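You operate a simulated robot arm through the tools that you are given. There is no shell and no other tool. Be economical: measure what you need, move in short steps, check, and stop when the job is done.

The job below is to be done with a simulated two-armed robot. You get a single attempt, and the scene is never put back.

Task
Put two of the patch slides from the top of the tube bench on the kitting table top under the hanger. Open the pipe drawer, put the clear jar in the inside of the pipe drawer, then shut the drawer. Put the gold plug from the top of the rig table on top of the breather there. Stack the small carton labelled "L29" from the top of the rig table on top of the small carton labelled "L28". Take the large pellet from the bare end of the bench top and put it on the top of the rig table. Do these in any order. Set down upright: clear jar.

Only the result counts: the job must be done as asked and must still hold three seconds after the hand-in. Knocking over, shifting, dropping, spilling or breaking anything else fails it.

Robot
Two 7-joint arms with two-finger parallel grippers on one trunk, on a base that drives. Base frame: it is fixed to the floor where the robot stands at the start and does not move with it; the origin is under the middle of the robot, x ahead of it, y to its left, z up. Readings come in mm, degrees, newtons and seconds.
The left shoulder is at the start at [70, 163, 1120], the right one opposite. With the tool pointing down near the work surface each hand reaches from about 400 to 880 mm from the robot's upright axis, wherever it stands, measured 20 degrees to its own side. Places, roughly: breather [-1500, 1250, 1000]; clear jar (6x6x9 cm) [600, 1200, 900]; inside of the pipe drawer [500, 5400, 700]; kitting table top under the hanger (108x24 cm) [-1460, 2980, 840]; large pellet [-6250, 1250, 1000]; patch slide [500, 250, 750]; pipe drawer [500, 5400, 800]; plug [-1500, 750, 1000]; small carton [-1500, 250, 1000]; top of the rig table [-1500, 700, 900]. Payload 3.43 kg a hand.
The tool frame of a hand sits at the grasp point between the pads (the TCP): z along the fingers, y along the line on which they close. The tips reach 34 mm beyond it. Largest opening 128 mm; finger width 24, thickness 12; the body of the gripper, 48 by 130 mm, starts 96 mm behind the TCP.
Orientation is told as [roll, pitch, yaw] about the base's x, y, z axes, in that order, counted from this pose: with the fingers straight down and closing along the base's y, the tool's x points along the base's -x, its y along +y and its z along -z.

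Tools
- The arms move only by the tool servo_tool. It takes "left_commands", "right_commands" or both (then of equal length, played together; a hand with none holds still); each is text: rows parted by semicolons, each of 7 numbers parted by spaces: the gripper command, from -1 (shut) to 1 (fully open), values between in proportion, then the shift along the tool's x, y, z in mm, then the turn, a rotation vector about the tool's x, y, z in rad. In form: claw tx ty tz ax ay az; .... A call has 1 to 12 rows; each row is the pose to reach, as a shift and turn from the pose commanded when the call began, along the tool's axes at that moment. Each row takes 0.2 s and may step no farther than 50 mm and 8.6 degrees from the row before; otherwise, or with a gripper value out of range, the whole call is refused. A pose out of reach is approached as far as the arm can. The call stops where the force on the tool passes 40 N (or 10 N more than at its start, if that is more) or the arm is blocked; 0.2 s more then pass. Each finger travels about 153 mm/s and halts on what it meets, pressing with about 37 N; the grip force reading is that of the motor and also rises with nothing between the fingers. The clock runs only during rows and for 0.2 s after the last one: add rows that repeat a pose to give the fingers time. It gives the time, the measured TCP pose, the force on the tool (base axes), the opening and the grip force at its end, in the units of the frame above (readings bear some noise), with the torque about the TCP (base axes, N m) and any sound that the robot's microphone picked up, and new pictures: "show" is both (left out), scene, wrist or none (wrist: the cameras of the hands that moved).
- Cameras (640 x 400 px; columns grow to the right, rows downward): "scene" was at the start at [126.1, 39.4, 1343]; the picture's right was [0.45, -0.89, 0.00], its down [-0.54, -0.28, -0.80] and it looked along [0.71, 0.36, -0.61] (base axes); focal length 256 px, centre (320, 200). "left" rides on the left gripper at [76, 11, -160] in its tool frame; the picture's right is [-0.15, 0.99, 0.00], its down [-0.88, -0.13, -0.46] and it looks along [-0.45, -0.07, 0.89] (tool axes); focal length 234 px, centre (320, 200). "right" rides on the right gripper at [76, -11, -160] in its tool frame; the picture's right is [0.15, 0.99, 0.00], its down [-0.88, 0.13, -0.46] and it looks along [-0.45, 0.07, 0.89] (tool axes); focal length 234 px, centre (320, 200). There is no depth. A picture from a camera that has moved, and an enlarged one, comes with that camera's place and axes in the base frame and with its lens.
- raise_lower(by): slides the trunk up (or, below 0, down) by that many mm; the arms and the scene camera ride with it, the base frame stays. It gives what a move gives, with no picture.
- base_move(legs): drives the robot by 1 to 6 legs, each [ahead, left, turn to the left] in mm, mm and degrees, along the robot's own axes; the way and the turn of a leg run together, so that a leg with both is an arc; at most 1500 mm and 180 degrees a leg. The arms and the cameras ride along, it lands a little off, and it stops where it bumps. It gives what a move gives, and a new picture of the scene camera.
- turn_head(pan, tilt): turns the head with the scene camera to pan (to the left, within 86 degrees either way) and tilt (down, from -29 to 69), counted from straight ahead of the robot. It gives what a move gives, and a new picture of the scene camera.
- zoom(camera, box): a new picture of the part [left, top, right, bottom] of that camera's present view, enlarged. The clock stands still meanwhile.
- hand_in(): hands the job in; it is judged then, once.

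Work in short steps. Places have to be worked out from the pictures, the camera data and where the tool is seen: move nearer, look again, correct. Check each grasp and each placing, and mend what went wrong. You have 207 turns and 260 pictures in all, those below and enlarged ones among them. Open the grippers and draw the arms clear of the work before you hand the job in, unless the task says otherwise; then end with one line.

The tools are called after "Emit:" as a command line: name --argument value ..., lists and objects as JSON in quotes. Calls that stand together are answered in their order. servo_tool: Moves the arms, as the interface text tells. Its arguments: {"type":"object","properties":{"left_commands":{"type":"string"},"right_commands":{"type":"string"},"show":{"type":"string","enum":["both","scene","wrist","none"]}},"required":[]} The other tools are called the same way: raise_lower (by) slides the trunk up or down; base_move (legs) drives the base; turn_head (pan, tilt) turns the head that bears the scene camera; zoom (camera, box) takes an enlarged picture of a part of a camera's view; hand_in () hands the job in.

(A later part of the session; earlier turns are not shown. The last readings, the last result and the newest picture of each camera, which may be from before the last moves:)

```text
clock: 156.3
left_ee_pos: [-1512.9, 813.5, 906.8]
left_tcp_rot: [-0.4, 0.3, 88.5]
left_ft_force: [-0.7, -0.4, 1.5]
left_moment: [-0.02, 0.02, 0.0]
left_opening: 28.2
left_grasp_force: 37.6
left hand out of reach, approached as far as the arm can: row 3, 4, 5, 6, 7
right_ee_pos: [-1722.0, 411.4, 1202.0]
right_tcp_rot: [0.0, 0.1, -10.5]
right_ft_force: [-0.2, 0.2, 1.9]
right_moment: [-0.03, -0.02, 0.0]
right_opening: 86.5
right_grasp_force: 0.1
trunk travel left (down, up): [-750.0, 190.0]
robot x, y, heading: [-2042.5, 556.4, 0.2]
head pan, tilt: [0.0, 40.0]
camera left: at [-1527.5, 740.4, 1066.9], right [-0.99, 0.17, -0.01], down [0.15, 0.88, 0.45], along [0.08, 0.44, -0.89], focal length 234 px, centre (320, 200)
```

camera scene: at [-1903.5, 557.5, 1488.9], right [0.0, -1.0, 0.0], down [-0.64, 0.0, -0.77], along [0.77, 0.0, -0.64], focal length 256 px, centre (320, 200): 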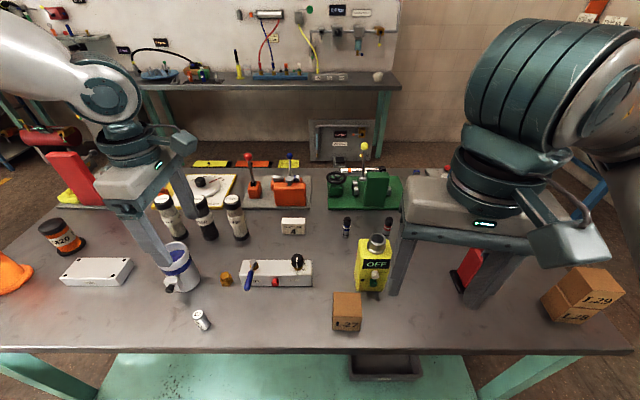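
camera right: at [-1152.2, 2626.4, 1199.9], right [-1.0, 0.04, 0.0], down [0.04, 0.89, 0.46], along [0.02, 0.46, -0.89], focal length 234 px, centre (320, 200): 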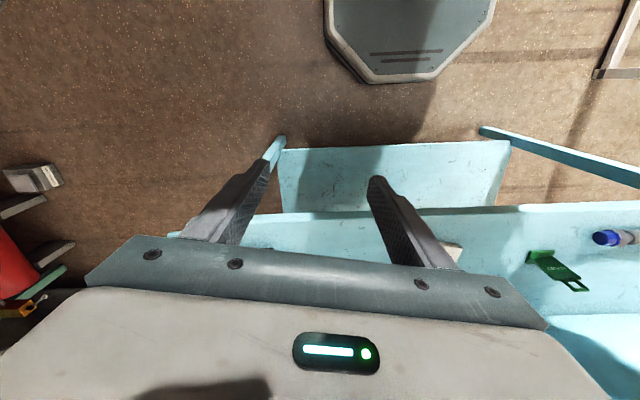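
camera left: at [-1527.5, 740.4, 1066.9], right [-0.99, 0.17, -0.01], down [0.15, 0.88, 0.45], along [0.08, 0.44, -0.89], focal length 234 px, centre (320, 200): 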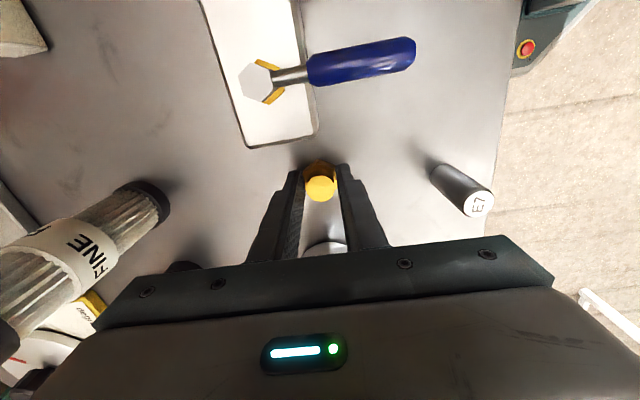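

Gripped at 28 mm. Lift and verify.

Emit:
servo_tool --left_commands "-1 0 0 -20 0 0 0;-1 0 0 -60 0 0 0;-1 0 0 -105 0 0 0;-1 0 0 -150 0 0 0;-1 0 0 -195 0 0 0;-1 0 0 -215 0 0 0" --show "wrist"

Emit:
zoom --camera "scene" --box '[80, 120, 320, 270]'

```text
clock: 157.7
left_ee_pos: [-1514.5, 814.2, 1123.5]
left_tcp_rot: [-0.4, 0.3, 88.6]
left_ft_force: [-0.5, 0.1, -0.1]
left_moment: [-0.02, 0.0, 0.0]
left_opening: 28.0
left_grasp_force: 36.5
right_ee_pos: [-1720.9, 410.5, 1201.7]
right_tcp_rot: [0.0, 0.1, -10.5]
right_ft_force: [0.1, 0.3, 0.0]
right_moment: [0.01, -0.01, 0.0]
right_opening: 86.7
right_grasp_force: 0.0
trunk travel left (down, up): [-750.0, 190.0]
robot x, y, heading: [-2039.4, 554.9, 0.2]
head pan, tilt: [0.0, 40.0]
camera left: at [-1528.0, 742.0, 1282.6], right [-0.99, 0.17, -0.01], down [0.15, 0.88, 0.45], along [0.08, 0.44, -0.89], focal length 234 px, centre (320, 200)
```

left: 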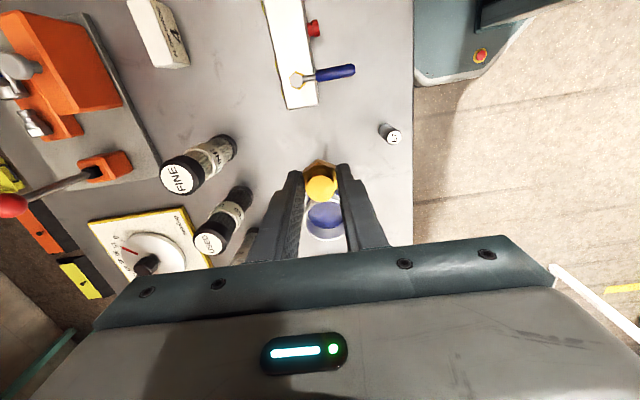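

```text
2.67 times, centred on (200, 195) of scene
camera zoom: at [-1904.1, 557.4, 1488.9], right [0.0, -1.0, 0.0], down [-0.64, 0.0, -0.77], along [0.77, 0.0, -0.64], focal length 684 px, centre (640, 213)
```

zoom: 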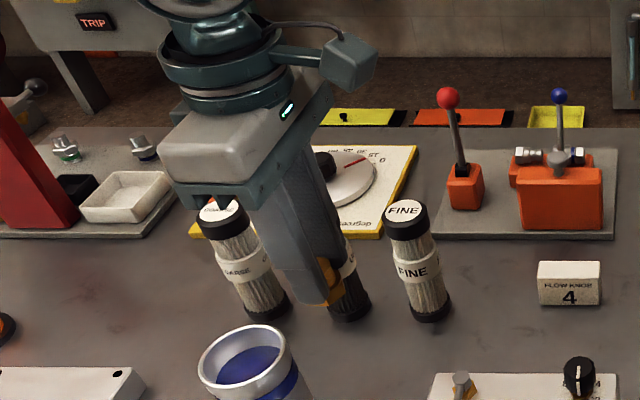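

Plug is held upright. Drive left to the breather with the hand high.

Emit:
base_move --legs '[[0, 455, 0]]'

Emit:
turn_head --pan 28 --tilt 40

Emit:
zoom --camera "left" --box '[0, 0, 640, 400]'

```text
clock: 160.5
left_ee_pos: [-1515.4, 1269.2, 1122.9]
left_tcp_rot: [-0.3, 0.3, 88.3]
left_ft_force: [0.8, 0.3, -0.3]
left_moment: [-0.01, 0.0, 0.02]
left_opening: 27.8
left_grasp_force: 36.8
right_ee_pos: [-1722.5, 864.4, 1202.5]
right_tcp_rot: [0.1, 0.2, -10.7]
right_ft_force: [0.6, -0.1, 0.1]
right_moment: [0.03, 0.01, 0.01]
right_opening: 86.4
right_grasp_force: 0.1
trunk travel left (down, up): [-750.0, 190.0]
robot x, y, heading: [-2040.8, 1014.2, 0.1]
head pan, tilt: [0.0, 40.0]
camera scene: at [-1905.5, 1011.8, 1488.9], right [0.0, -1.0, 0.0], down [-0.64, 0.0, -0.77], along [0.77, 0.0, -0.64], focal length 256 px, centre (320, 200)
```

scene: 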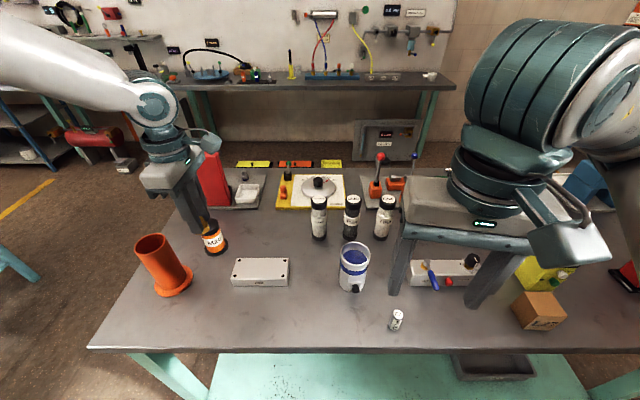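

```text
clock: 161.4
left_ee_pos: [-1514.9, 1270.0, 1124.5]
left_tcp_rot: [-0.3, 0.3, 88.4]
left_ft_force: [0.6, -0.8, -0.4]
left_moment: [-0.02, -0.02, -0.02]
left_opening: 28.0
left_grasp_force: 36.8
right_ee_pos: [-1722.9, 864.7, 1202.8]
right_tcp_rot: [0.0, 0.1, -10.7]
right_ft_force: [0.1, 0.5, -0.1]
right_moment: [0.03, 0.02, 0.03]
right_opening: 86.6
right_grasp_force: 0.0
trunk travel left (down, up): [-750.0, 190.0]
robot x, y, heading: [-2040.1, 1011.0, -0.2]
head pan, tilt: [28.0, 40.0]
camera scene: at [-1915.5, 1052.3, 1488.9], right [0.47, -0.88, 0.0], down [-0.57, -0.3, -0.77], along [0.68, 0.36, -0.64], focal length 256 px, centre (320, 200)
```

scene: 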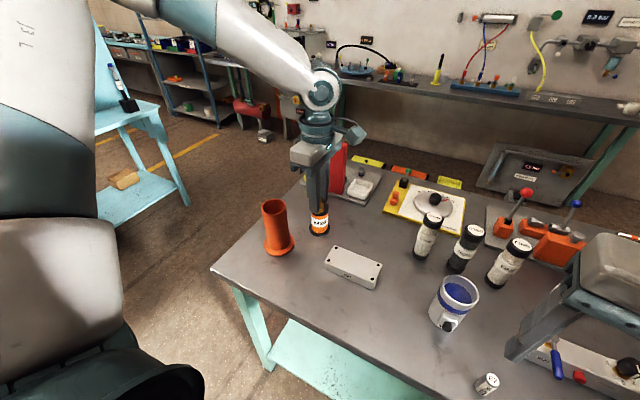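

```text
1.00 times, centred on (320, 200) of left
camera zoom: at [-1528.8, 1196.1, 1282.3], right [-0.98, 0.17, -0.01], down [0.15, 0.88, 0.45], along [0.08, 0.44, -0.89], focal length 234 px, centre (320, 200)
```

zoom: 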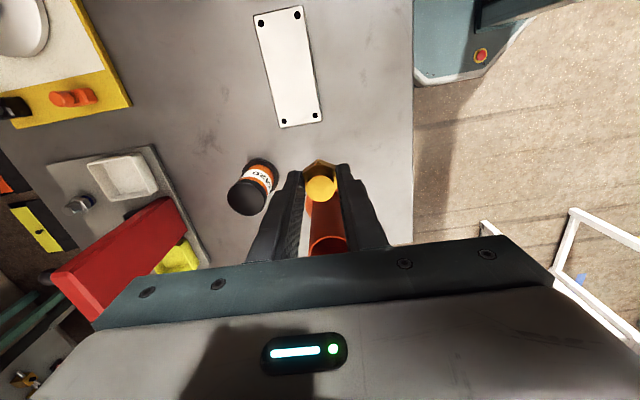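

Breather cap centre by triangulation ≈[-1394,1332,967]. Move plug over it, ~30 mm above.

Emit:
servo_tool --left_commands "-1 0 -45 0 0 0 0;-1 0 -90 0 0 0 0;-1 -15 -119 0 0 0 0;-1 -50 -119 0 0 0 0;-1 -68 -119 30 0 0 0;-1 -68 -119 70 0 0 0;-1 -68 -119 80 0 0 0;-1 -68 -119 80 0 0 0" --show "wrist"

Emit:
zoom --camera "scene" --box '[240, 120, 400, 240]'

Emit:
zoom --camera "left" --box '[240, 120, 400, 220]'

```text
clock: 163.2
left_ee_pos: [-1393.0, 1334.9, 1042.7]
left_tcp_rot: [-0.3, 0.4, 88.4]
left_ft_force: [0.1, 0.4, -0.8]
left_moment: [0.01, -0.02, -0.01]
left_opening: 28.1
left_grasp_force: 36.9
right_ee_pos: [-1723.6, 865.8, 1200.7]
right_tcp_rot: [0.0, 0.1, -10.7]
right_ft_force: [-0.3, -0.3, -1.1]
right_moment: [-0.01, -0.02, -0.01]
right_opening: 86.5
right_grasp_force: 0.0
trunk travel left (down, up): [-750.0, 190.0]
robot x, y, heading: [-2039.0, 1013.8, 0.2]
head pan, tilt: [28.0, 40.0]
camera left: at [-1406.7, 1260.6, 1201.9], right [-0.98, 0.17, -0.01], down [0.15, 0.88, 0.45], along [0.08, 0.44, -0.89], focal length 234 px, centre (320, 200)
```

left: 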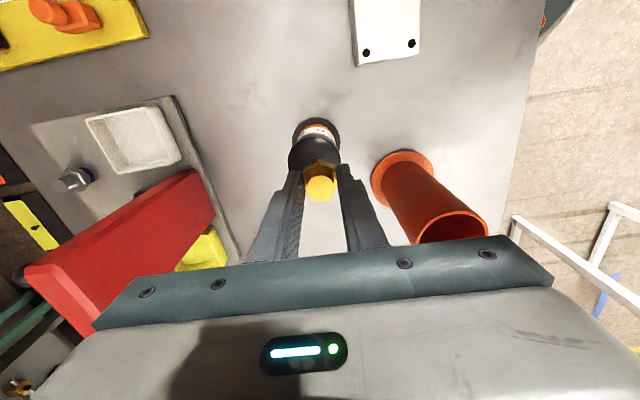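

```text
3.33 times, centred on (320, 180) of scene
camera zoom: at [-1915.5, 1052.6, 1488.9], right [0.47, -0.88, 0.0], down [-0.57, -0.3, -0.77], along [0.68, 0.36, -0.64], focal length 855 px, centre (320, 267)
```

zoom: 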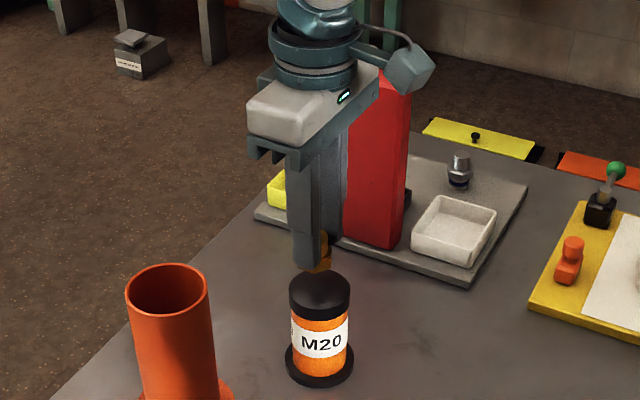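

```text
4.00 times, centred on (320, 170) of left
camera zoom: at [-1406.7, 1260.6, 1201.9], right [-0.98, 0.17, -0.01], down [0.15, 0.88, 0.45], along [0.08, 0.44, -0.89], focal length 937 px, centre (320, 320)
```

zoom: 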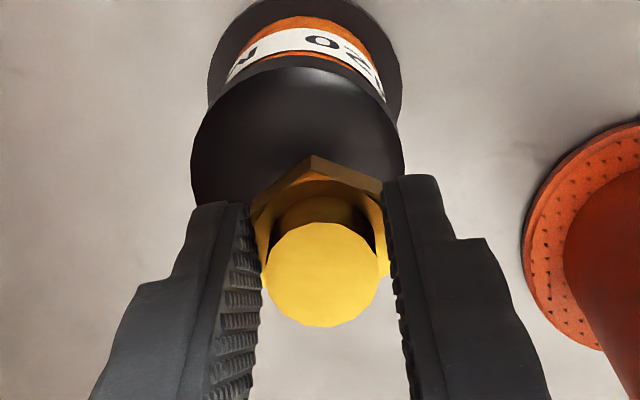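

Plug is ~5 mm west of the cap centre; correct and lower gently.

Emit:
servo_tool --left_commands "-1 0 -5 10 0 0 0;-1 0 -5 20 0 0 0;-1 0 -5 25 0 0 0;-1 0 -5 28 0 0 0;-1 0 -5 31 0 0 0;-1 0 -5 33 0 0 0" --show "wrist"

Emit:
zoom --camera "scene" --box '[270, 160, 370, 240]'

```text
clock: 164.6
left_ee_pos: [-1388.1, 1332.6, 1013.0]
left_tcp_rot: [-0.4, 0.3, 88.4]
left_ft_force: [-0.2, 1.1, 6.9]
left_moment: [0.08, 0.1, 0.03]
left_opening: 28.0
left_grasp_force: 36.7
right_ee_pos: [-1724.1, 865.2, 1201.7]
right_tcp_rot: [0.1, 0.1, -10.8]
right_ft_force: [0.1, -0.6, -0.5]
right_moment: [0.0, -0.02, -0.01]
right_opening: 85.9
right_grasp_force: 0.1
trunk travel left (down, up): [-750.0, 190.0]
robot x, y, heading: [-2039.3, 1012.2, 0.2]
head pan, tilt: [28.0, 40.0]
camera left: at [-1402.8, 1260.2, 1170.7], right [-0.98, 0.17, -0.01], down [0.15, 0.88, 0.45], along [0.09, 0.44, -0.89], focal length 234 px, centre (320, 200)
```

left: 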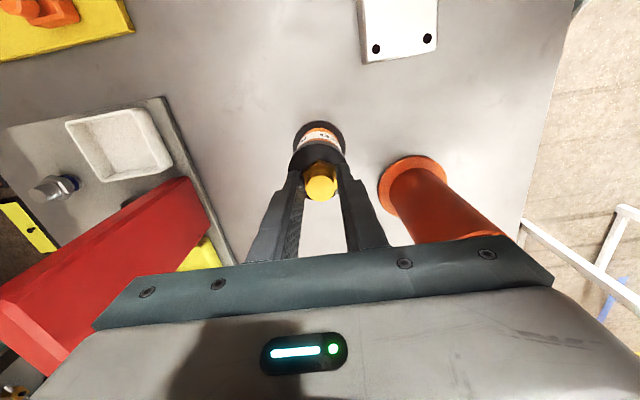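

```text
5.00 times, centred on (320, 200) of scene
camera zoom: at [-1916.6, 1052.5, 1489.2], right [0.47, -0.88, 0.0], down [-0.57, -0.3, -0.77], along [0.68, 0.36, -0.64], focal length 1282 px, centre (320, 200)
```

zoom: 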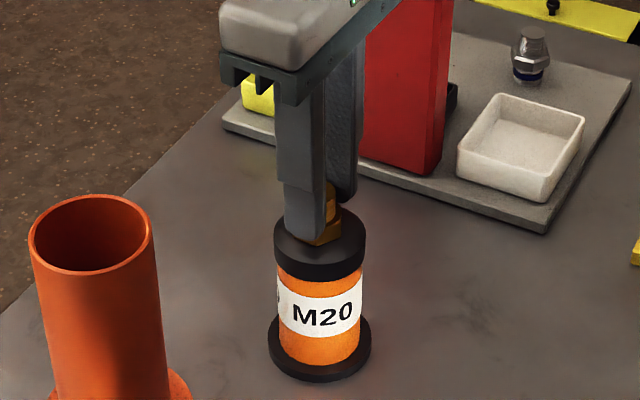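

Plug contacts the cap (7 N). Open and rise.

Emit:
servo_tool --left_commands "-1 0 0 -0.5 0 0 0;-0.3 0 0 -0.5 0 0 0;0 0 0 -0.5 0 0 0;0 0 0 -0.5 0 0 0;0 0 0 -30 0 0 0;0 0 0 -75 0 0 0;0 0 0 -115 0 0 0" --show "wrist"

Emit:
zoom --camera "scene" --box '[270, 160, 370, 240]'

```text
clock: 166.2
left_ee_pos: [-1390.2, 1333.8, 1127.3]
left_tcp_rot: [-0.3, 0.2, 88.3]
left_ft_force: [-1.0, 0.0, 0.2]
left_moment: [0.0, 0.0, -0.02]
left_opening: 64.2
left_grasp_force: 0.0
right_ee_pos: [-1724.9, 866.7, 1202.1]
right_tcp_rot: [0.1, 0.0, -10.7]
right_ft_force: [-0.3, 0.7, 0.6]
right_moment: [-0.02, -0.02, -0.01]
right_opening: 86.3
right_grasp_force: 0.1
trunk travel left (down, up): [-750.0, 190.0]
robot x, y, heading: [-2041.3, 1015.6, -0.1]
head pan, tilt: [28.0, 40.0]
camera left: at [-1404.4, 1260.9, 1286.3], right [-0.98, 0.17, -0.01], down [0.15, 0.88, 0.45], along [0.08, 0.44, -0.89], focal length 234 px, centre (320, 200)
```

left: 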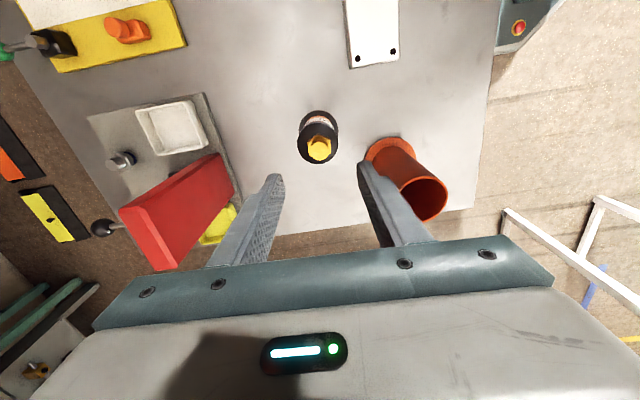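

```text
5.00 times, centred on (320, 200) of scene
camera zoom: at [-1916.3, 1052.3, 1488.9], right [0.47, -0.88, 0.0], down [-0.57, -0.3, -0.77], along [0.68, 0.36, -0.64], focal length 1282 px, centre (320, 200)
```

zoom: 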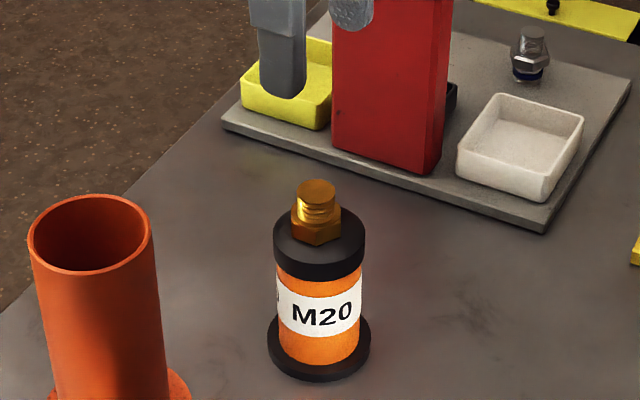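

Plug sits on the breather. Retract the left hand west and restore its yaw, then back away from the table and look west.

Emit:
servo_tool --left_commands "0 30 10 -10 0 0 0;0 60 40 -10 0 0 0;0 60 85 -10 0 0 0;0 60 130 -10 0 0 0.14;0 60 170 -10 0 0 0.28;0 60 200 -10 0 0 0.42;0 60 220 -10 0 0 0.56;0 60 240 -10 0 0 0.7;0 60 260 -10 0 0 0.84;0 60 260 -10 0 0 0.98;0 60 260 -10 0 0 1.12;0 60 260 -10 0 0 1.26" --show "none"

Emit:
base_move --legs '[[-350, 0, 0], [0, 0, 90]]'

Emit:
turn_head --pan 75 --tilt 15

```text
clock: 168.8
left_ee_pos: [-1650.1, 1281.3, 1135.0]
left_tcp_rot: [-0.4, -0.2, 16.2]
left_ft_force: [0.0, 0.6, 0.5]
left_moment: [0.0, 0.01, -0.01]
left_opening: 64.0
left_grasp_force: 0.0
right_ee_pos: [-1723.1, 866.3, 1202.9]
right_tcp_rot: [0.1, 0.1, -10.7]
right_ft_force: [0.1, 0.5, 0.1]
right_moment: [-0.01, -0.01, 0.0]
right_opening: 86.3
right_grasp_force: 0.1
trunk travel left (down, up): [-750.0, 190.0]
robot x, y, heading: [-2039.8, 1011.3, 0.2]
head pan, tilt: [28.0, 40.0]
```

```text
clock: 174.9
left_ee_pos: [-2658.3, 1399.5, 1134.7]
left_tcp_rot: [-0.4, -0.2, 106.3]
left_ft_force: [0.6, 0.1, -0.2]
left_moment: [-0.01, -0.01, -0.02]
left_opening: 64.3
left_grasp_force: 0.0
right_ee_pos: [-2243.5, 1328.1, 1201.6]
right_tcp_rot: [0.0, 0.1, 79.5]
right_ft_force: [-0.1, 0.6, 0.3]
right_moment: [0.03, 0.0, 0.02]
right_opening: 85.8
right_grasp_force: 0.1
trunk travel left (down, up): [-750.0, 190.0]
robot x, y, heading: [-2388.3, 1005.4, 90.1]
head pan, tilt: [28.0, 40.0]
camera scene: at [-2430.6, 1136.5, 1488.9], right [0.88, 0.47, 0.0], down [0.3, -0.57, -0.77], along [-0.36, 0.67, -0.64], focal length 256 px, centre (320, 200)
```

scene: 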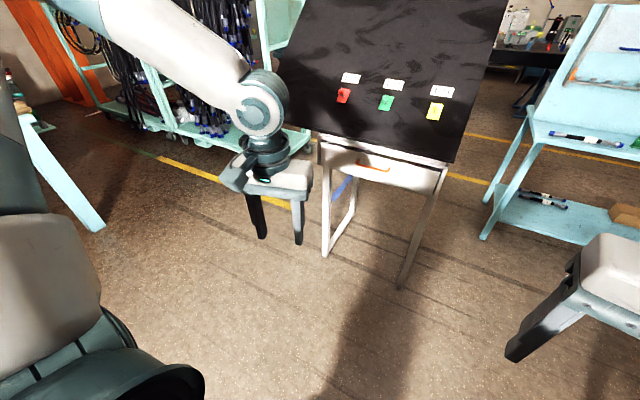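

```text
clock: 176.0
left_ee_pos: [-2658.5, 1399.1, 1134.5]
left_tcp_rot: [-0.4, -0.3, 106.4]
left_ft_force: [0.4, 0.0, -0.6]
left_moment: [0.0, 0.02, 0.0]
left_opening: 63.9
left_grasp_force: 0.0
right_ee_pos: [-2242.2, 1328.0, 1202.5]
right_tcp_rot: [0.0, 0.1, 79.6]
right_ft_force: [-0.3, -0.3, 0.1]
right_moment: [0.01, 0.02, -0.02]
right_opening: 86.5
right_grasp_force: 0.1
trunk travel left (down, up): [-750.0, 190.0]
robot x, y, heading: [-2385.2, 1008.7, 90.1]
head pan, tilt: [75.0, 15.0]
camera scene: at [-2480.8, 1085.4, 1528.5], right [0.25, 0.97, 0.0], down [0.25, -0.07, -0.97], along [-0.93, 0.25, -0.26], focal length 256 px, centre (320, 200)
```

scene: 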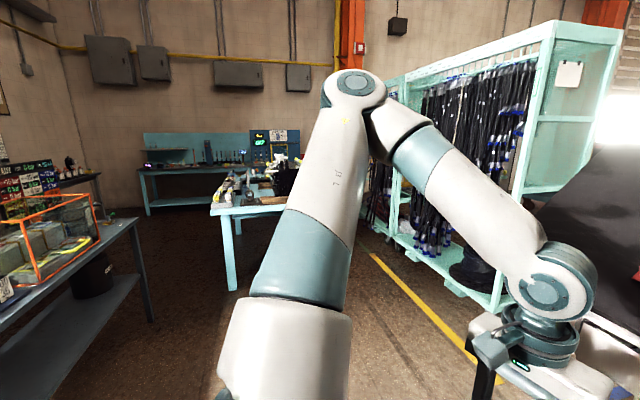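

The pellet's bench is far west. Turn west, drive closer and look.

Emit:
base_move --legs '[[0, 0, 90], [1100, 0, 0]]'

Emit:
turn_head --pan 0 --tilt 15

Emit:
zoom --camera "scene" --box '[160, 80, 480, 280]'

```text
clock: 185.5
left_ee_pos: [-3886.6, 752.9, 1134.3]
left_tcp_rot: [-0.4, -0.2, -164.4]
left_ft_force: [-0.3, -0.4, 0.1]
left_moment: [0.03, -0.01, 0.0]
left_opening: 63.8
left_grasp_force: 0.1
right_ee_pos: [-3809.9, 1169.0, 1202.5]
right_tcp_rot: [0.1, 0.1, 168.8]
right_ft_force: [-0.5, -1.4, -0.6]
right_moment: [-0.04, -0.01, -0.02]
right_opening: 86.5
right_grasp_force: 0.2
trunk travel left (down, up): [-750.0, 190.0]
robot x, y, heading: [-3494.9, 1021.2, 179.6]
head pan, tilt: [75.0, 15.0]
camera scene: at [-3571.4, 928.8, 1528.5], right [-0.96, 0.27, 0.0], down [0.07, 0.25, -0.97], along [-0.26, -0.93, -0.26], focal length 256 px, centre (320, 200)
```

scene: 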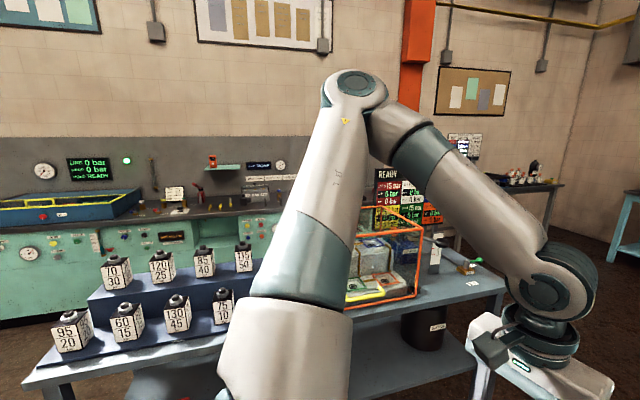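

```text
clock: 187.0
left_ee_pos: [-3887.0, 753.1, 1134.7]
left_tcp_rot: [-0.4, -0.2, -164.2]
left_ft_force: [-0.3, 0.3, -0.6]
left_moment: [0.0, 0.01, -0.01]
left_opening: 64.1
left_grasp_force: 0.0
right_ee_pos: [-3810.3, 1168.5, 1201.4]
right_tcp_rot: [0.0, 0.1, 168.9]
right_ft_force: [-0.9, 0.1, 1.1]
right_moment: [0.04, -0.03, 0.02]
right_opening: 86.3
right_grasp_force: 0.0
trunk travel left (down, up): [-750.0, 190.0]
robot x, y, heading: [-3493.0, 1018.1, 179.8]
head pan, tilt: [0.0, 15.0]
camera scene: at [-3640.3, 1019.4, 1528.5], right [0.01, 1.0, 0.0], down [0.26, 0.0, -0.97], along [-0.97, 0.01, -0.26], focal length 256 px, centre (320, 200)
```

scene: 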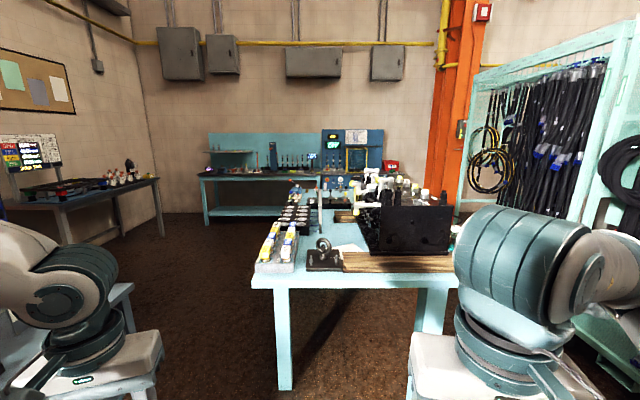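

```text
2.00 times, centred on (320, 180) of scene
camera zoom: at [-3640.3, 1019.4, 1528.5], right [0.01, 1.0, 0.0], down [0.26, 0.0, -0.97], along [-0.97, 0.01, -0.26], focal length 513 px, centre (320, 240)
```

zoom: 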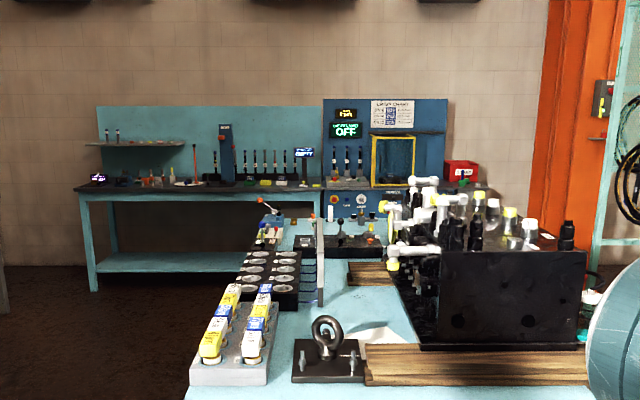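

Bench spans x≈-4690…-6400, y 705–1650; the north aisle is wide. Drive along the north side to its far end.

Emit:
base_move --legs '[[0, -1130, 0], [1400, 0, 0], [1100, 0, 0]]'

Emit:
turn_head --pan 50 --tilt 30

```text
clock: 204.6
left_ee_pos: [-6382.2, 1860.5, 1135.0]
left_tcp_rot: [-0.4, -0.1, -163.1]
left_ft_force: [0.3, -0.2, 0.2]
left_moment: [-0.02, 0.0, -0.01]
left_opening: 63.9
left_grasp_force: 0.1
right_ee_pos: [-6314.1, 2277.5, 1201.6]
right_tcp_rot: [0.0, 0.1, 170.1]
right_ft_force: [-1.0, -0.2, 0.7]
right_moment: [0.0, 0.0, -0.01]
right_opening: 86.1
right_grasp_force: 0.1
trunk travel left (down, up): [-750.0, 190.0]
robot x, y, heading: [-5998.0, 2136.5, -179.0]
head pan, tilt: [0.0, 15.0]
camera scene: at [-6141.4, 2132.3, 1528.5], right [-0.01, 1.0, 0.0], down [0.26, 0.0, -0.97], along [-0.97, -0.01, -0.26], focal length 256 px, centre (320, 200)
```

scene: 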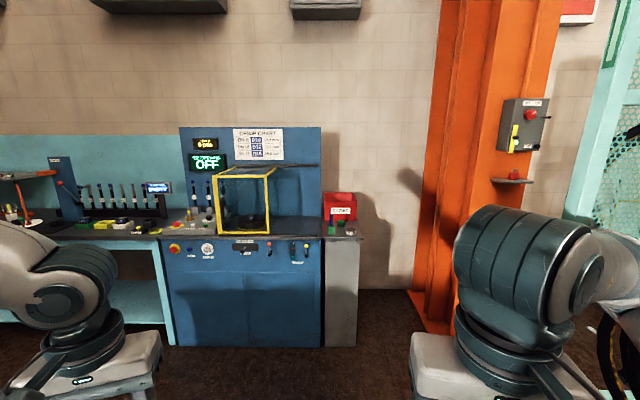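

```text
clock: 205.8
left_ee_pos: [-6383.0, 1860.7, 1134.8]
left_tcp_rot: [-0.4, -0.1, -163.1]
left_ft_force: [-0.2, -0.3, 0.7]
left_moment: [0.0, -0.01, 0.0]
left_opening: 64.2
left_grasp_force: 0.0
right_ee_pos: [-6314.1, 2278.5, 1202.2]
right_tcp_rot: [-0.1, 0.0, 170.0]
right_ft_force: [-0.6, -0.5, 0.0]
right_moment: [0.0, -0.03, -0.04]
right_opening: 86.0
right_grasp_force: 0.1
trunk travel left (down, up): [-750.0, 190.0]
robot x, y, heading: [-5996.0, 2132.6, -179.1]
head pan, tilt: [50.0, 30.0]
camera scene: at [-6105.7, 2063.5, 1504.3], right [-0.77, 0.63, 0.0], down [0.32, 0.39, -0.87], along [-0.55, -0.67, -0.5], focal length 256 px, centre (320, 200)
```

scene: 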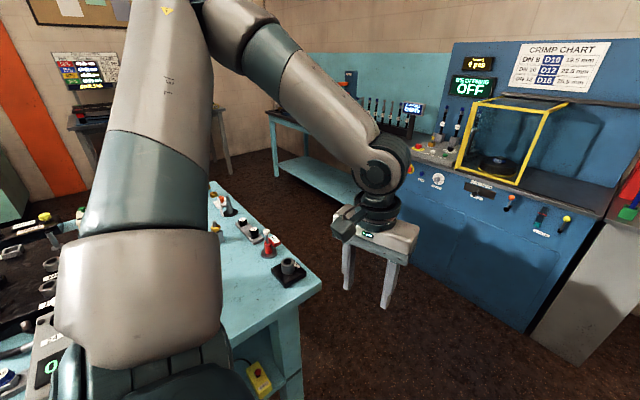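

Turn to face the bench (south) and look at its bare west end.

Emit:
base_move --legs '[[0, 0, 89]]'

Emit:
turn_head --pan -15 --tilt 40

Emit:
zoom --camera "scene" --box '[160, 60, 480, 260]'

```text
clock: 210.0
left_ee_pos: [-5725.3, 1746.7, 1134.2]
left_tcp_rot: [-0.3, -0.2, -73.7]
left_ft_force: [0.1, -0.5, -0.5]
left_moment: [0.0, -0.02, 0.02]
left_opening: 64.3
left_grasp_force: 0.1
right_ee_pos: [-6142.1, 1818.3, 1202.2]
right_tcp_rot: [0.0, 0.0, -100.5]
right_ft_force: [-0.7, 0.0, 0.3]
right_moment: [0.0, 0.05, 0.02]
right_opening: 86.1
right_grasp_force: 0.1
trunk travel left (down, up): [-750.0, 190.0]
robot x, y, heading: [-5994.3, 2134.3, -89.6]
head pan, tilt: [50.0, 30.0]
camera scene: at [-5928.3, 2026.2, 1504.3], right [-0.64, -0.77, 0.0], down [-0.38, 0.32, -0.87], along [0.67, -0.55, -0.5], focal length 256 px, centre (320, 200)
```

scene: 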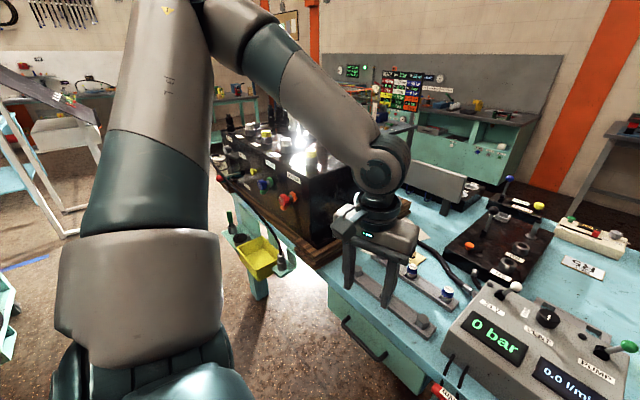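

```text
clock: 211.3
left_ee_pos: [-5726.0, 1745.9, 1133.9]
left_tcp_rot: [-0.4, -0.3, -73.7]
left_ft_force: [-0.5, 0.2, 0.0]
left_moment: [0.01, -0.03, -0.02]
left_opening: 63.9
left_grasp_force: 0.0
right_ee_pos: [-6141.6, 1818.1, 1201.2]
right_tcp_rot: [0.0, 0.1, -100.5]
right_ft_force: [-0.1, -0.3, -0.4]
right_moment: [0.03, -0.02, 0.0]
right_opening: 86.1
right_grasp_force: 0.1
trunk travel left (down, up): [-750.0, 190.0]
robot x, y, heading: [-5996.6, 2138.1, -89.7]
head pan, tilt: [-15.0, 40.0]
camera scene: at [-6019.2, 2001.8, 1488.9], right [-0.97, 0.25, 0.0], down [0.16, 0.62, -0.77], along [-0.19, -0.74, -0.64], focal length 256 px, centre (320, 200)
```

scene: 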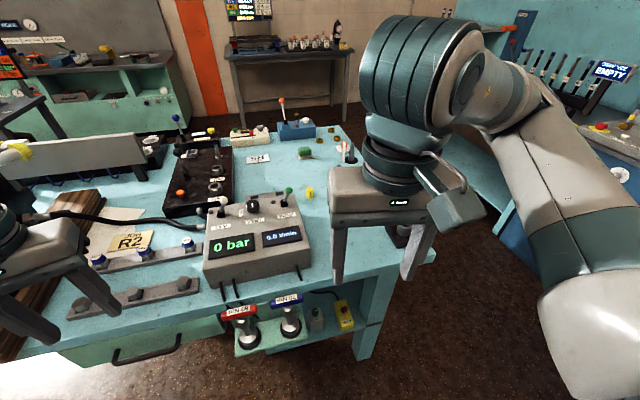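

```text
2.00 times, centred on (320, 160) of scene
camera zoom: at [-6019.2, 2001.8, 1488.9], right [-0.97, 0.25, 0.0], down [0.16, 0.62, -0.77], along [-0.19, -0.74, -0.64], focal length 513 px, centre (320, 280)
```

zoom: 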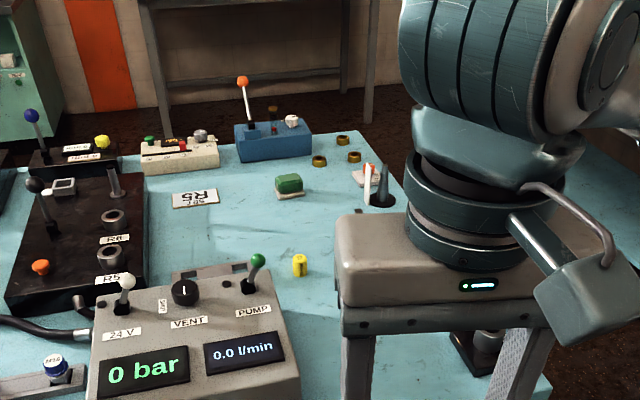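

Zoom closer at the candidates on the bare end.

Emit:
zoom --camera "scene" --box '[280, 120, 360, 170]'

Emit:
zoom --camera "scene" --box '[270, 165, 350, 215]'

```text
8.00 times, centred on (320, 145) of scene
camera zoom: at [-6019.2, 2001.8, 1488.9], right [-0.97, 0.25, 0.0], down [0.16, 0.62, -0.77], along [-0.19, -0.74, -0.64], focal length 2052 px, centre (320, 640)
```

zoom: 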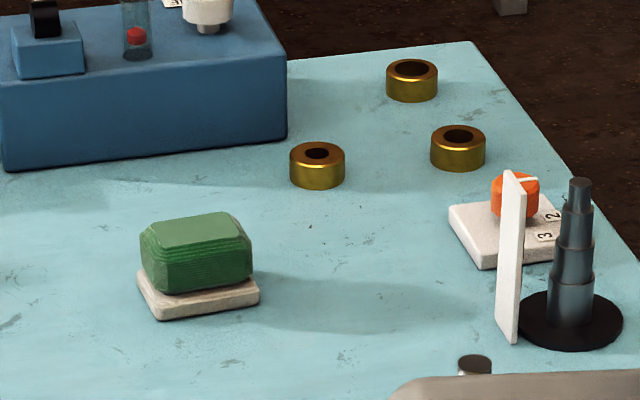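

```text
8.00 times, centred on (310, 190) of scene
camera zoom: at [-6019.2, 2001.8, 1488.9], right [-0.97, 0.25, 0.0], down [0.16, 0.62, -0.77], along [-0.19, -0.74, -0.64], focal length 2052 px, centre (400, 280)
```

zoom: 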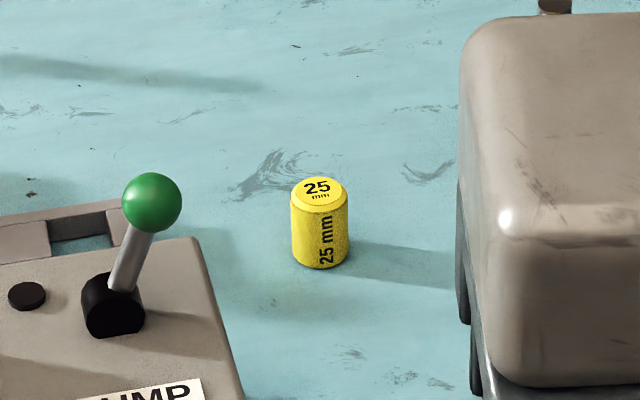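

The yellow "25 mm" cylinder at ≈[-6168,1267] looks like a pellet. I'll go round to the bench's west end, which gives a short reach, and check for other pellets.

Emit:
base_move --legs '[[0, -810, 0], [0, 0, 90], [0, -500, 0]]'

Emit:
turn_head --pan -20 --tilt 40

Emit:
zoom --camera "scene" --box '[160, 80, 480, 280]'

```text
clock: 222.0
left_ee_pos: [-6413.7, 1905.4, 1133.7]
left_tcp_rot: [-0.4, -0.2, 16.3]
left_ft_force: [0.1, -1.0, 0.4]
left_moment: [-0.01, 0.03, 0.02]
left_opening: 63.8
left_grasp_force: 0.1
right_ee_pos: [-6484.8, 1489.4, 1202.0]
right_tcp_rot: [0.0, 0.1, -10.5]
right_ft_force: [0.4, -0.5, -0.8]
right_moment: [0.0, 0.02, 0.02]
right_opening: 86.5
right_grasp_force: 0.0
trunk travel left (down, up): [-750.0, 190.0]
robot x, y, heading: [-6802.0, 1635.5, 0.3]
head pan, tilt: [-15.0, 40.0]
camera scene: at [-6671.1, 1614.0, 1488.9], right [-0.25, -0.97, 0.0], down [-0.62, 0.16, -0.77], along [0.74, -0.2, -0.64], focal length 256 px, centre (320, 200)
```

scene: 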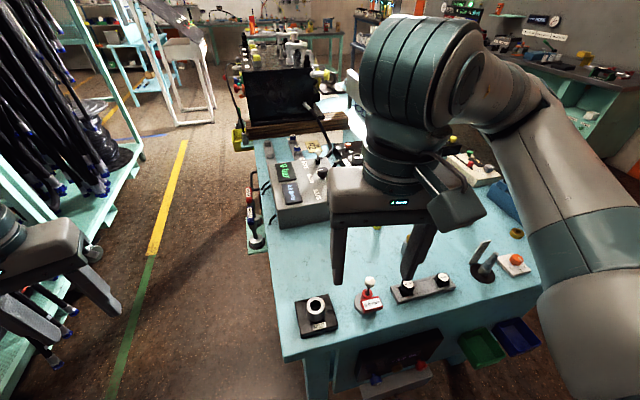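

```text
clock: 222.7
left_ee_pos: [-6413.8, 1903.9, 1133.5]
left_tcp_rot: [-0.4, -0.2, 16.3]
left_ft_force: [-0.1, -0.1, -0.8]
left_moment: [0.02, -0.04, 0.01]
left_opening: 63.8
left_grasp_force: 0.0
right_ee_pos: [-6485.7, 1488.6, 1202.2]
right_tcp_rot: [0.1, 0.1, -10.5]
right_ft_force: [1.3, 0.1, 0.1]
right_moment: [0.0, -0.02, 0.03]
right_opening: 86.6
right_grasp_force: 0.1
trunk travel left (down, up): [-750.0, 190.0]
robot x, y, heading: [-6803.2, 1633.1, 0.2]
head pan, tilt: [-20.0, 40.0]
camera scene: at [-6673.3, 1605.7, 1488.9], right [-0.34, -0.94, 0.0], down [-0.61, 0.22, -0.77], along [0.72, -0.26, -0.64], focal length 256 px, centre (320, 200)
```

scene: 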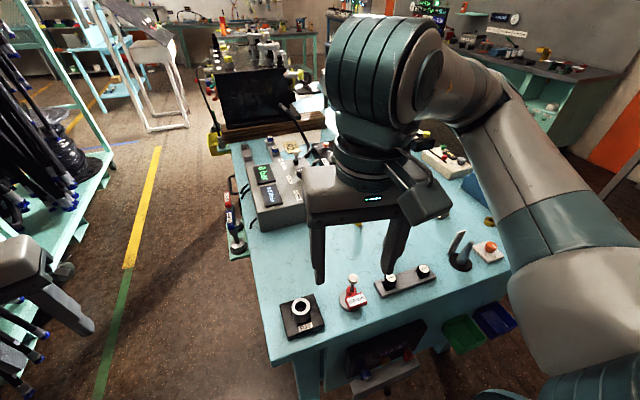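

```text
2.00 times, centred on (320, 180) of scene
camera zoom: at [-6673.3, 1605.7, 1488.9], right [-0.34, -0.94, 0.0], down [-0.61, 0.22, -0.77], along [0.72, -0.26, -0.64], focal length 513 px, centre (320, 240)
```

zoom: 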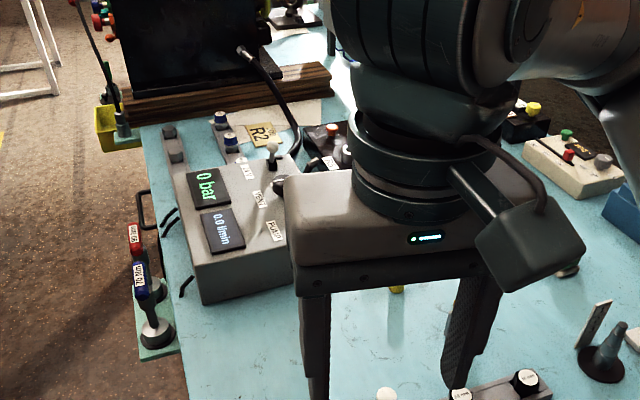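

Use the right wrist camera for an overhead look.

Emit:
servo_tool --right_commands "0.35 -40 -25 0 0 0 0;0.35 -80 -50 0 0 0 0;0.35 -110 -90 0 0 0 0;0.35 -120 -130 0 0 0 0;0.35 -120 -170 0 0 0 0;0.35 -120 -170 0 0 0 0" --show "both"

```text
clock: 224.1
left_ee_pos: [-6413.4, 1905.6, 1133.5]
left_tcp_rot: [-0.4, -0.2, 16.2]
left_ft_force: [-0.2, 0.2, -0.5]
left_moment: [-0.03, 0.03, 0.01]
left_opening: 64.0
left_grasp_force: 0.0
right_ee_pos: [-6397.2, 1299.9, 1202.2]
right_tcp_rot: [0.0, 0.1, -10.5]
right_ft_force: [0.9, 0.3, 0.1]
right_moment: [-0.03, 0.04, 0.01]
right_opening: 86.4
right_grasp_force: 0.0
trunk travel left (down, up): [-750.0, 190.0]
robot x, y, heading: [-6803.6, 1635.0, 0.2]
head pan, tilt: [-20.0, 40.0]
camera scene: at [-6672.5, 1607.2, 1488.9], right [-0.34, -0.94, 0.0], down [-0.61, 0.22, -0.77], along [0.72, -0.26, -0.64], focal length 256 px, centre (320, 200)
camera right: at [-6475.5, 1303.2, 1360.1], right [0.04, 1.0, 0.0], down [0.89, -0.03, 0.45], along [0.45, -0.02, -0.89], focal length 234 px, centre (320, 200)
```

scene: 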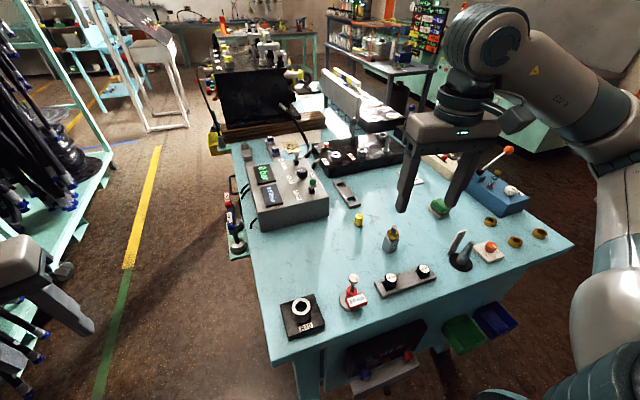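
right: 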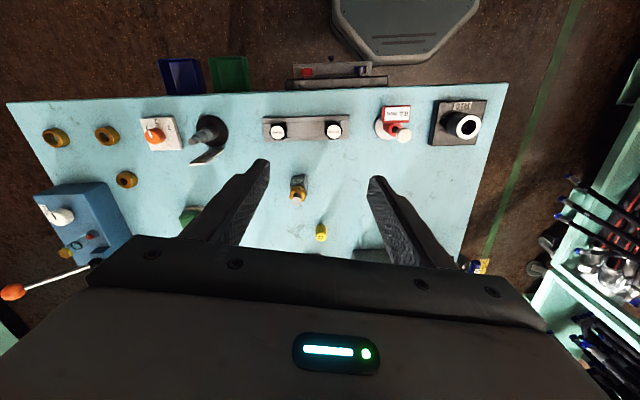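

Zoom on the yellow items.

Emit:
zoom --camera "scene" --box '[330, 190, 426, 300]'

Emit:
zoom --camera "right" --box '[250, 100, 410, 250]'

```text
3.64 times, centred on (378, 245) of scene
camera zoom: at [-6672.5, 1607.2, 1488.9], right [-0.34, -0.94, 0.0], down [-0.61, 0.22, -0.77], along [0.72, -0.26, -0.64], focal length 932 px, centre (109, 36)
```

zoom: 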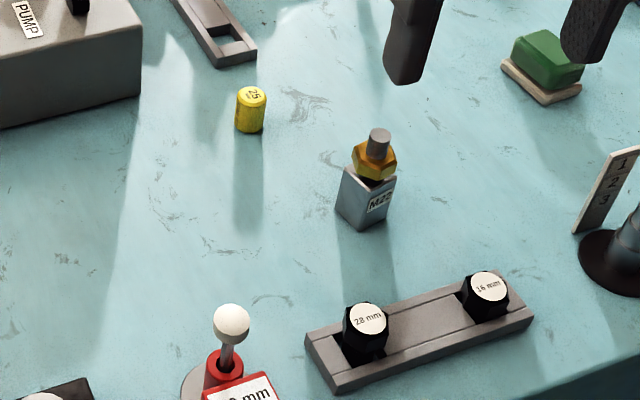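

```text
2.67 times, centred on (330, 175) of right
camera zoom: at [-6475.5, 1303.2, 1360.1], right [0.04, 1.0, 0.0], down [0.89, -0.03, 0.45], along [0.45, -0.02, -0.89], focal length 624 px, centre (293, 267)
```

zoom: 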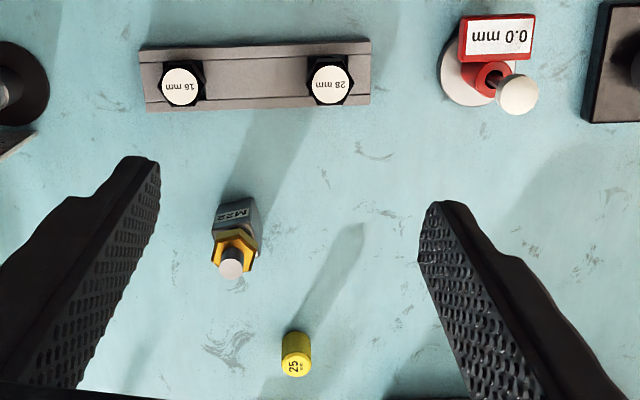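

The 25 mm pellet is at roughly [-6147,1287]. Advance the right hand above it.

Emit:
servo_tool --right_commands "0 -45 6 0 0 0 0;0 -90 12 0 0 0 0;0 -135 18 10 0 0 0;0 -180 24 25 0 0 0;0 -222 30 40 0 0 0;0 -248 33 75 0 0 0;0 -248 33 120 0 0 0;0 -248 33 130 0 0 0;0 -248 33 130 0 0 0" --show "wrist"

```text
clock: 226.1
left_ee_pos: [-6414.0, 1904.7, 1134.5]
left_tcp_rot: [-0.4, -0.2, 16.3]
left_ft_force: [0.9, -0.4, 0.3]
left_moment: [0.01, 0.01, 0.0]
left_opening: 63.9
left_grasp_force: 0.1
right_ee_pos: [-6148.1, 1288.1, 1071.2]
right_tcp_rot: [0.0, 0.1, -10.5]
right_ft_force: [-0.4, 0.7, 0.1]
right_moment: [-0.02, -0.01, 0.0]
right_opening: 64.3
right_grasp_force: 0.0
trunk travel left (down, up): [-750.0, 190.0]
robot x, y, heading: [-6802.3, 1637.3, 0.3]
head pan, tilt: [-20.0, 40.0]
camera right: at [-6225.5, 1290.6, 1229.4], right [0.04, 1.0, 0.0], down [0.89, -0.03, 0.45], along [0.45, -0.02, -0.89], focal length 234 px, centre (320, 200)
```

right: 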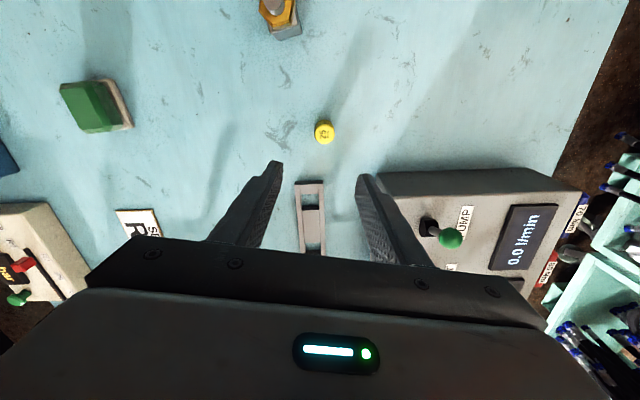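

Pellet ≈[-6163,1292]. Descend and grip.

Emit:
servo_tool --right_commands "0 16 2 40 0 0 0;0 16 2 85 0 0 0;0 16 2 125 0 0 0;-0.2 16 2 155 0 0 0;-0.2 16 2 166 0 0 0;-0.2 16 2 166 0 0 0" --show "wrist"

```text
clock: 227.1
left_ee_pos: [-6415.0, 1904.8, 1134.8]
left_tcp_rot: [-0.4, -0.3, 16.3]
left_ft_force: [-0.3, 0.3, -0.8]
left_moment: [0.01, 0.02, -0.04]
left_opening: 63.9
left_grasp_force: 0.0
right_ee_pos: [-6166.0, 1292.4, 933.8]
right_tcp_rot: [0.1, -0.2, -10.7]
right_ft_force: [-11.4, 2.4, 13.1]
right_moment: [-0.37, 0.54, -0.35]
right_opening: 50.9
right_grasp_force: 0.1
trunk travel left (down, up): [-750.0, 190.0]
robot x, y, heading: [-6804.9, 1633.6, 0.3]
head pan, tilt: [-20.0, 40.0]
stopped in row 4 (right hand): the force on the tool passed its limit (the readings are from after the stop); the commanded pose is now the measured one
camera right: at [-6243.4, 1295.2, 1092.2], right [0.04, 1.0, 0.0], down [0.89, -0.04, 0.46], along [0.46, -0.01, -0.89], focal length 234 px, centre (320, 200)
```

right: 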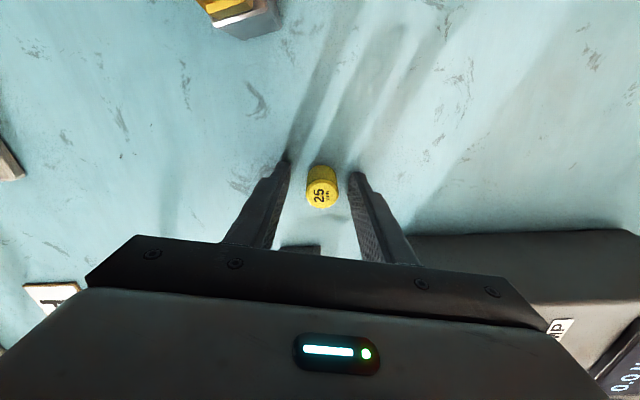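

Consistent rays say this bench top is at z≈900, so the tips touched the table. Raise 5 mm, centre and close.

Emit:
servo_tool --right_commands "-0.2 3 0 -5 0 0 0;-0.2 6 1 -5 0 0 0;-1 6 1 -5 0 0 0;-1 6 1 -5 0 0 0;-1 6 1 -5 0 0 0" --show "wrist"

```text
clock: 228.3
left_ee_pos: [-6413.0, 1904.2, 1133.4]
left_tcp_rot: [-0.4, -0.2, 16.3]
left_ft_force: [0.2, -0.1, 0.1]
left_moment: [0.02, 0.01, 0.02]
left_opening: 64.0
left_grasp_force: 0.0
right_ee_pos: [-6169.8, 1295.0, 937.6]
right_tcp_rot: [0.2, -0.2, -10.6]
right_ft_force: [-0.2, -0.1, 0.4]
right_moment: [-0.05, 0.0, 0.0]
right_opening: 20.4
right_grasp_force: 36.9
trunk travel left (down, up): [-750.0, 190.0]
robot x, y, heading: [-6803.6, 1632.9, 0.0]
head pan, tilt: [-20.0, 40.0]
camera right: at [-6246.8, 1296.9, 1095.2], right [0.04, 1.0, 0.0], down [0.89, -0.04, 0.46], along [0.46, -0.01, -0.89], focal length 234 px, centre (320, 200)
```

right: 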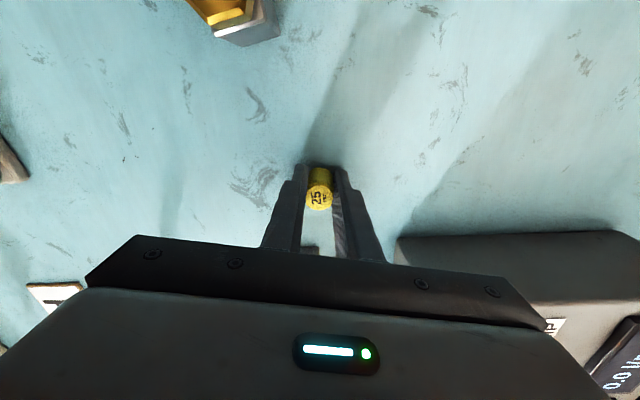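

Gripped (20 mm). Lift high and retract.

Emit:
servo_tool --right_commands "-1 0 0 -40 0 0 0;-1 0 0 -85 0 0 0;-1 0 0 -130 0 0 0;-1 0 0 -175 0 0 0;-1 20 0 -215 0 0 0;-1 60 0 -235 0 0 0;-1 105 5 -245 0 0 0;-1 150 10 -245 0 0 0;-1 195 10 -245 0 0 0;-1 240 10 -245 0 0 0;-1 280 10 -245 0 0 0;-1 310 20 -245 0 0 0" --show "both"

```text
clock: 230.9
left_ee_pos: [-6412.4, 1905.1, 1133.2]
left_tcp_rot: [-0.3, -0.2, 16.3]
left_ft_force: [-0.3, 0.4, -0.5]
left_moment: [-0.02, 0.03, 0.01]
left_opening: 63.7
left_grasp_force: 0.1
right_ee_pos: [-6460.3, 1368.9, 1189.1]
right_tcp_rot: [0.1, 0.0, -10.6]
right_ft_force: [0.1, 0.3, 1.0]
right_moment: [-0.01, 0.0, 0.01]
right_opening: 20.5
right_grasp_force: 37.0
right hand out of reach, approached as far as the arm can: row 12
trunk travel left (down, up): [-750.0, 190.0]
robot x, y, heading: [-6798.7, 1632.3, 0.2]
head pan, tilt: [-20.0, 40.0]
camera scene: at [-6672.8, 1607.1, 1488.9], right [-0.34, -0.94, 0.0], down [-0.61, 0.22, -0.77], along [0.72, -0.26, -0.64], focal length 256 px, centre (320, 200)
camera right: at [-6538.1, 1371.4, 1345.9], right [0.04, 1.0, 0.0], down [0.89, -0.03, 0.46], along [0.46, -0.01, -0.89], focal length 234 px, centre (320, 200)
```

scene: 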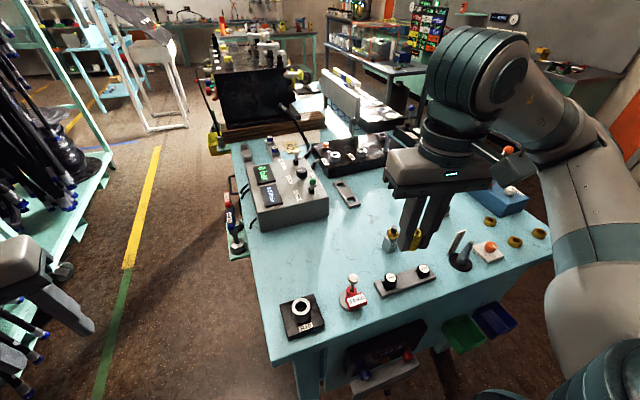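
right: 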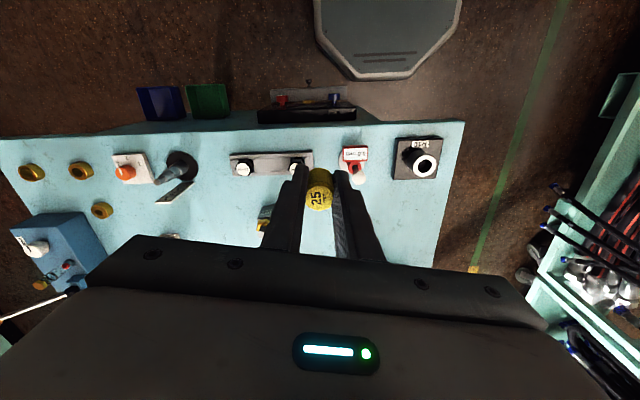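

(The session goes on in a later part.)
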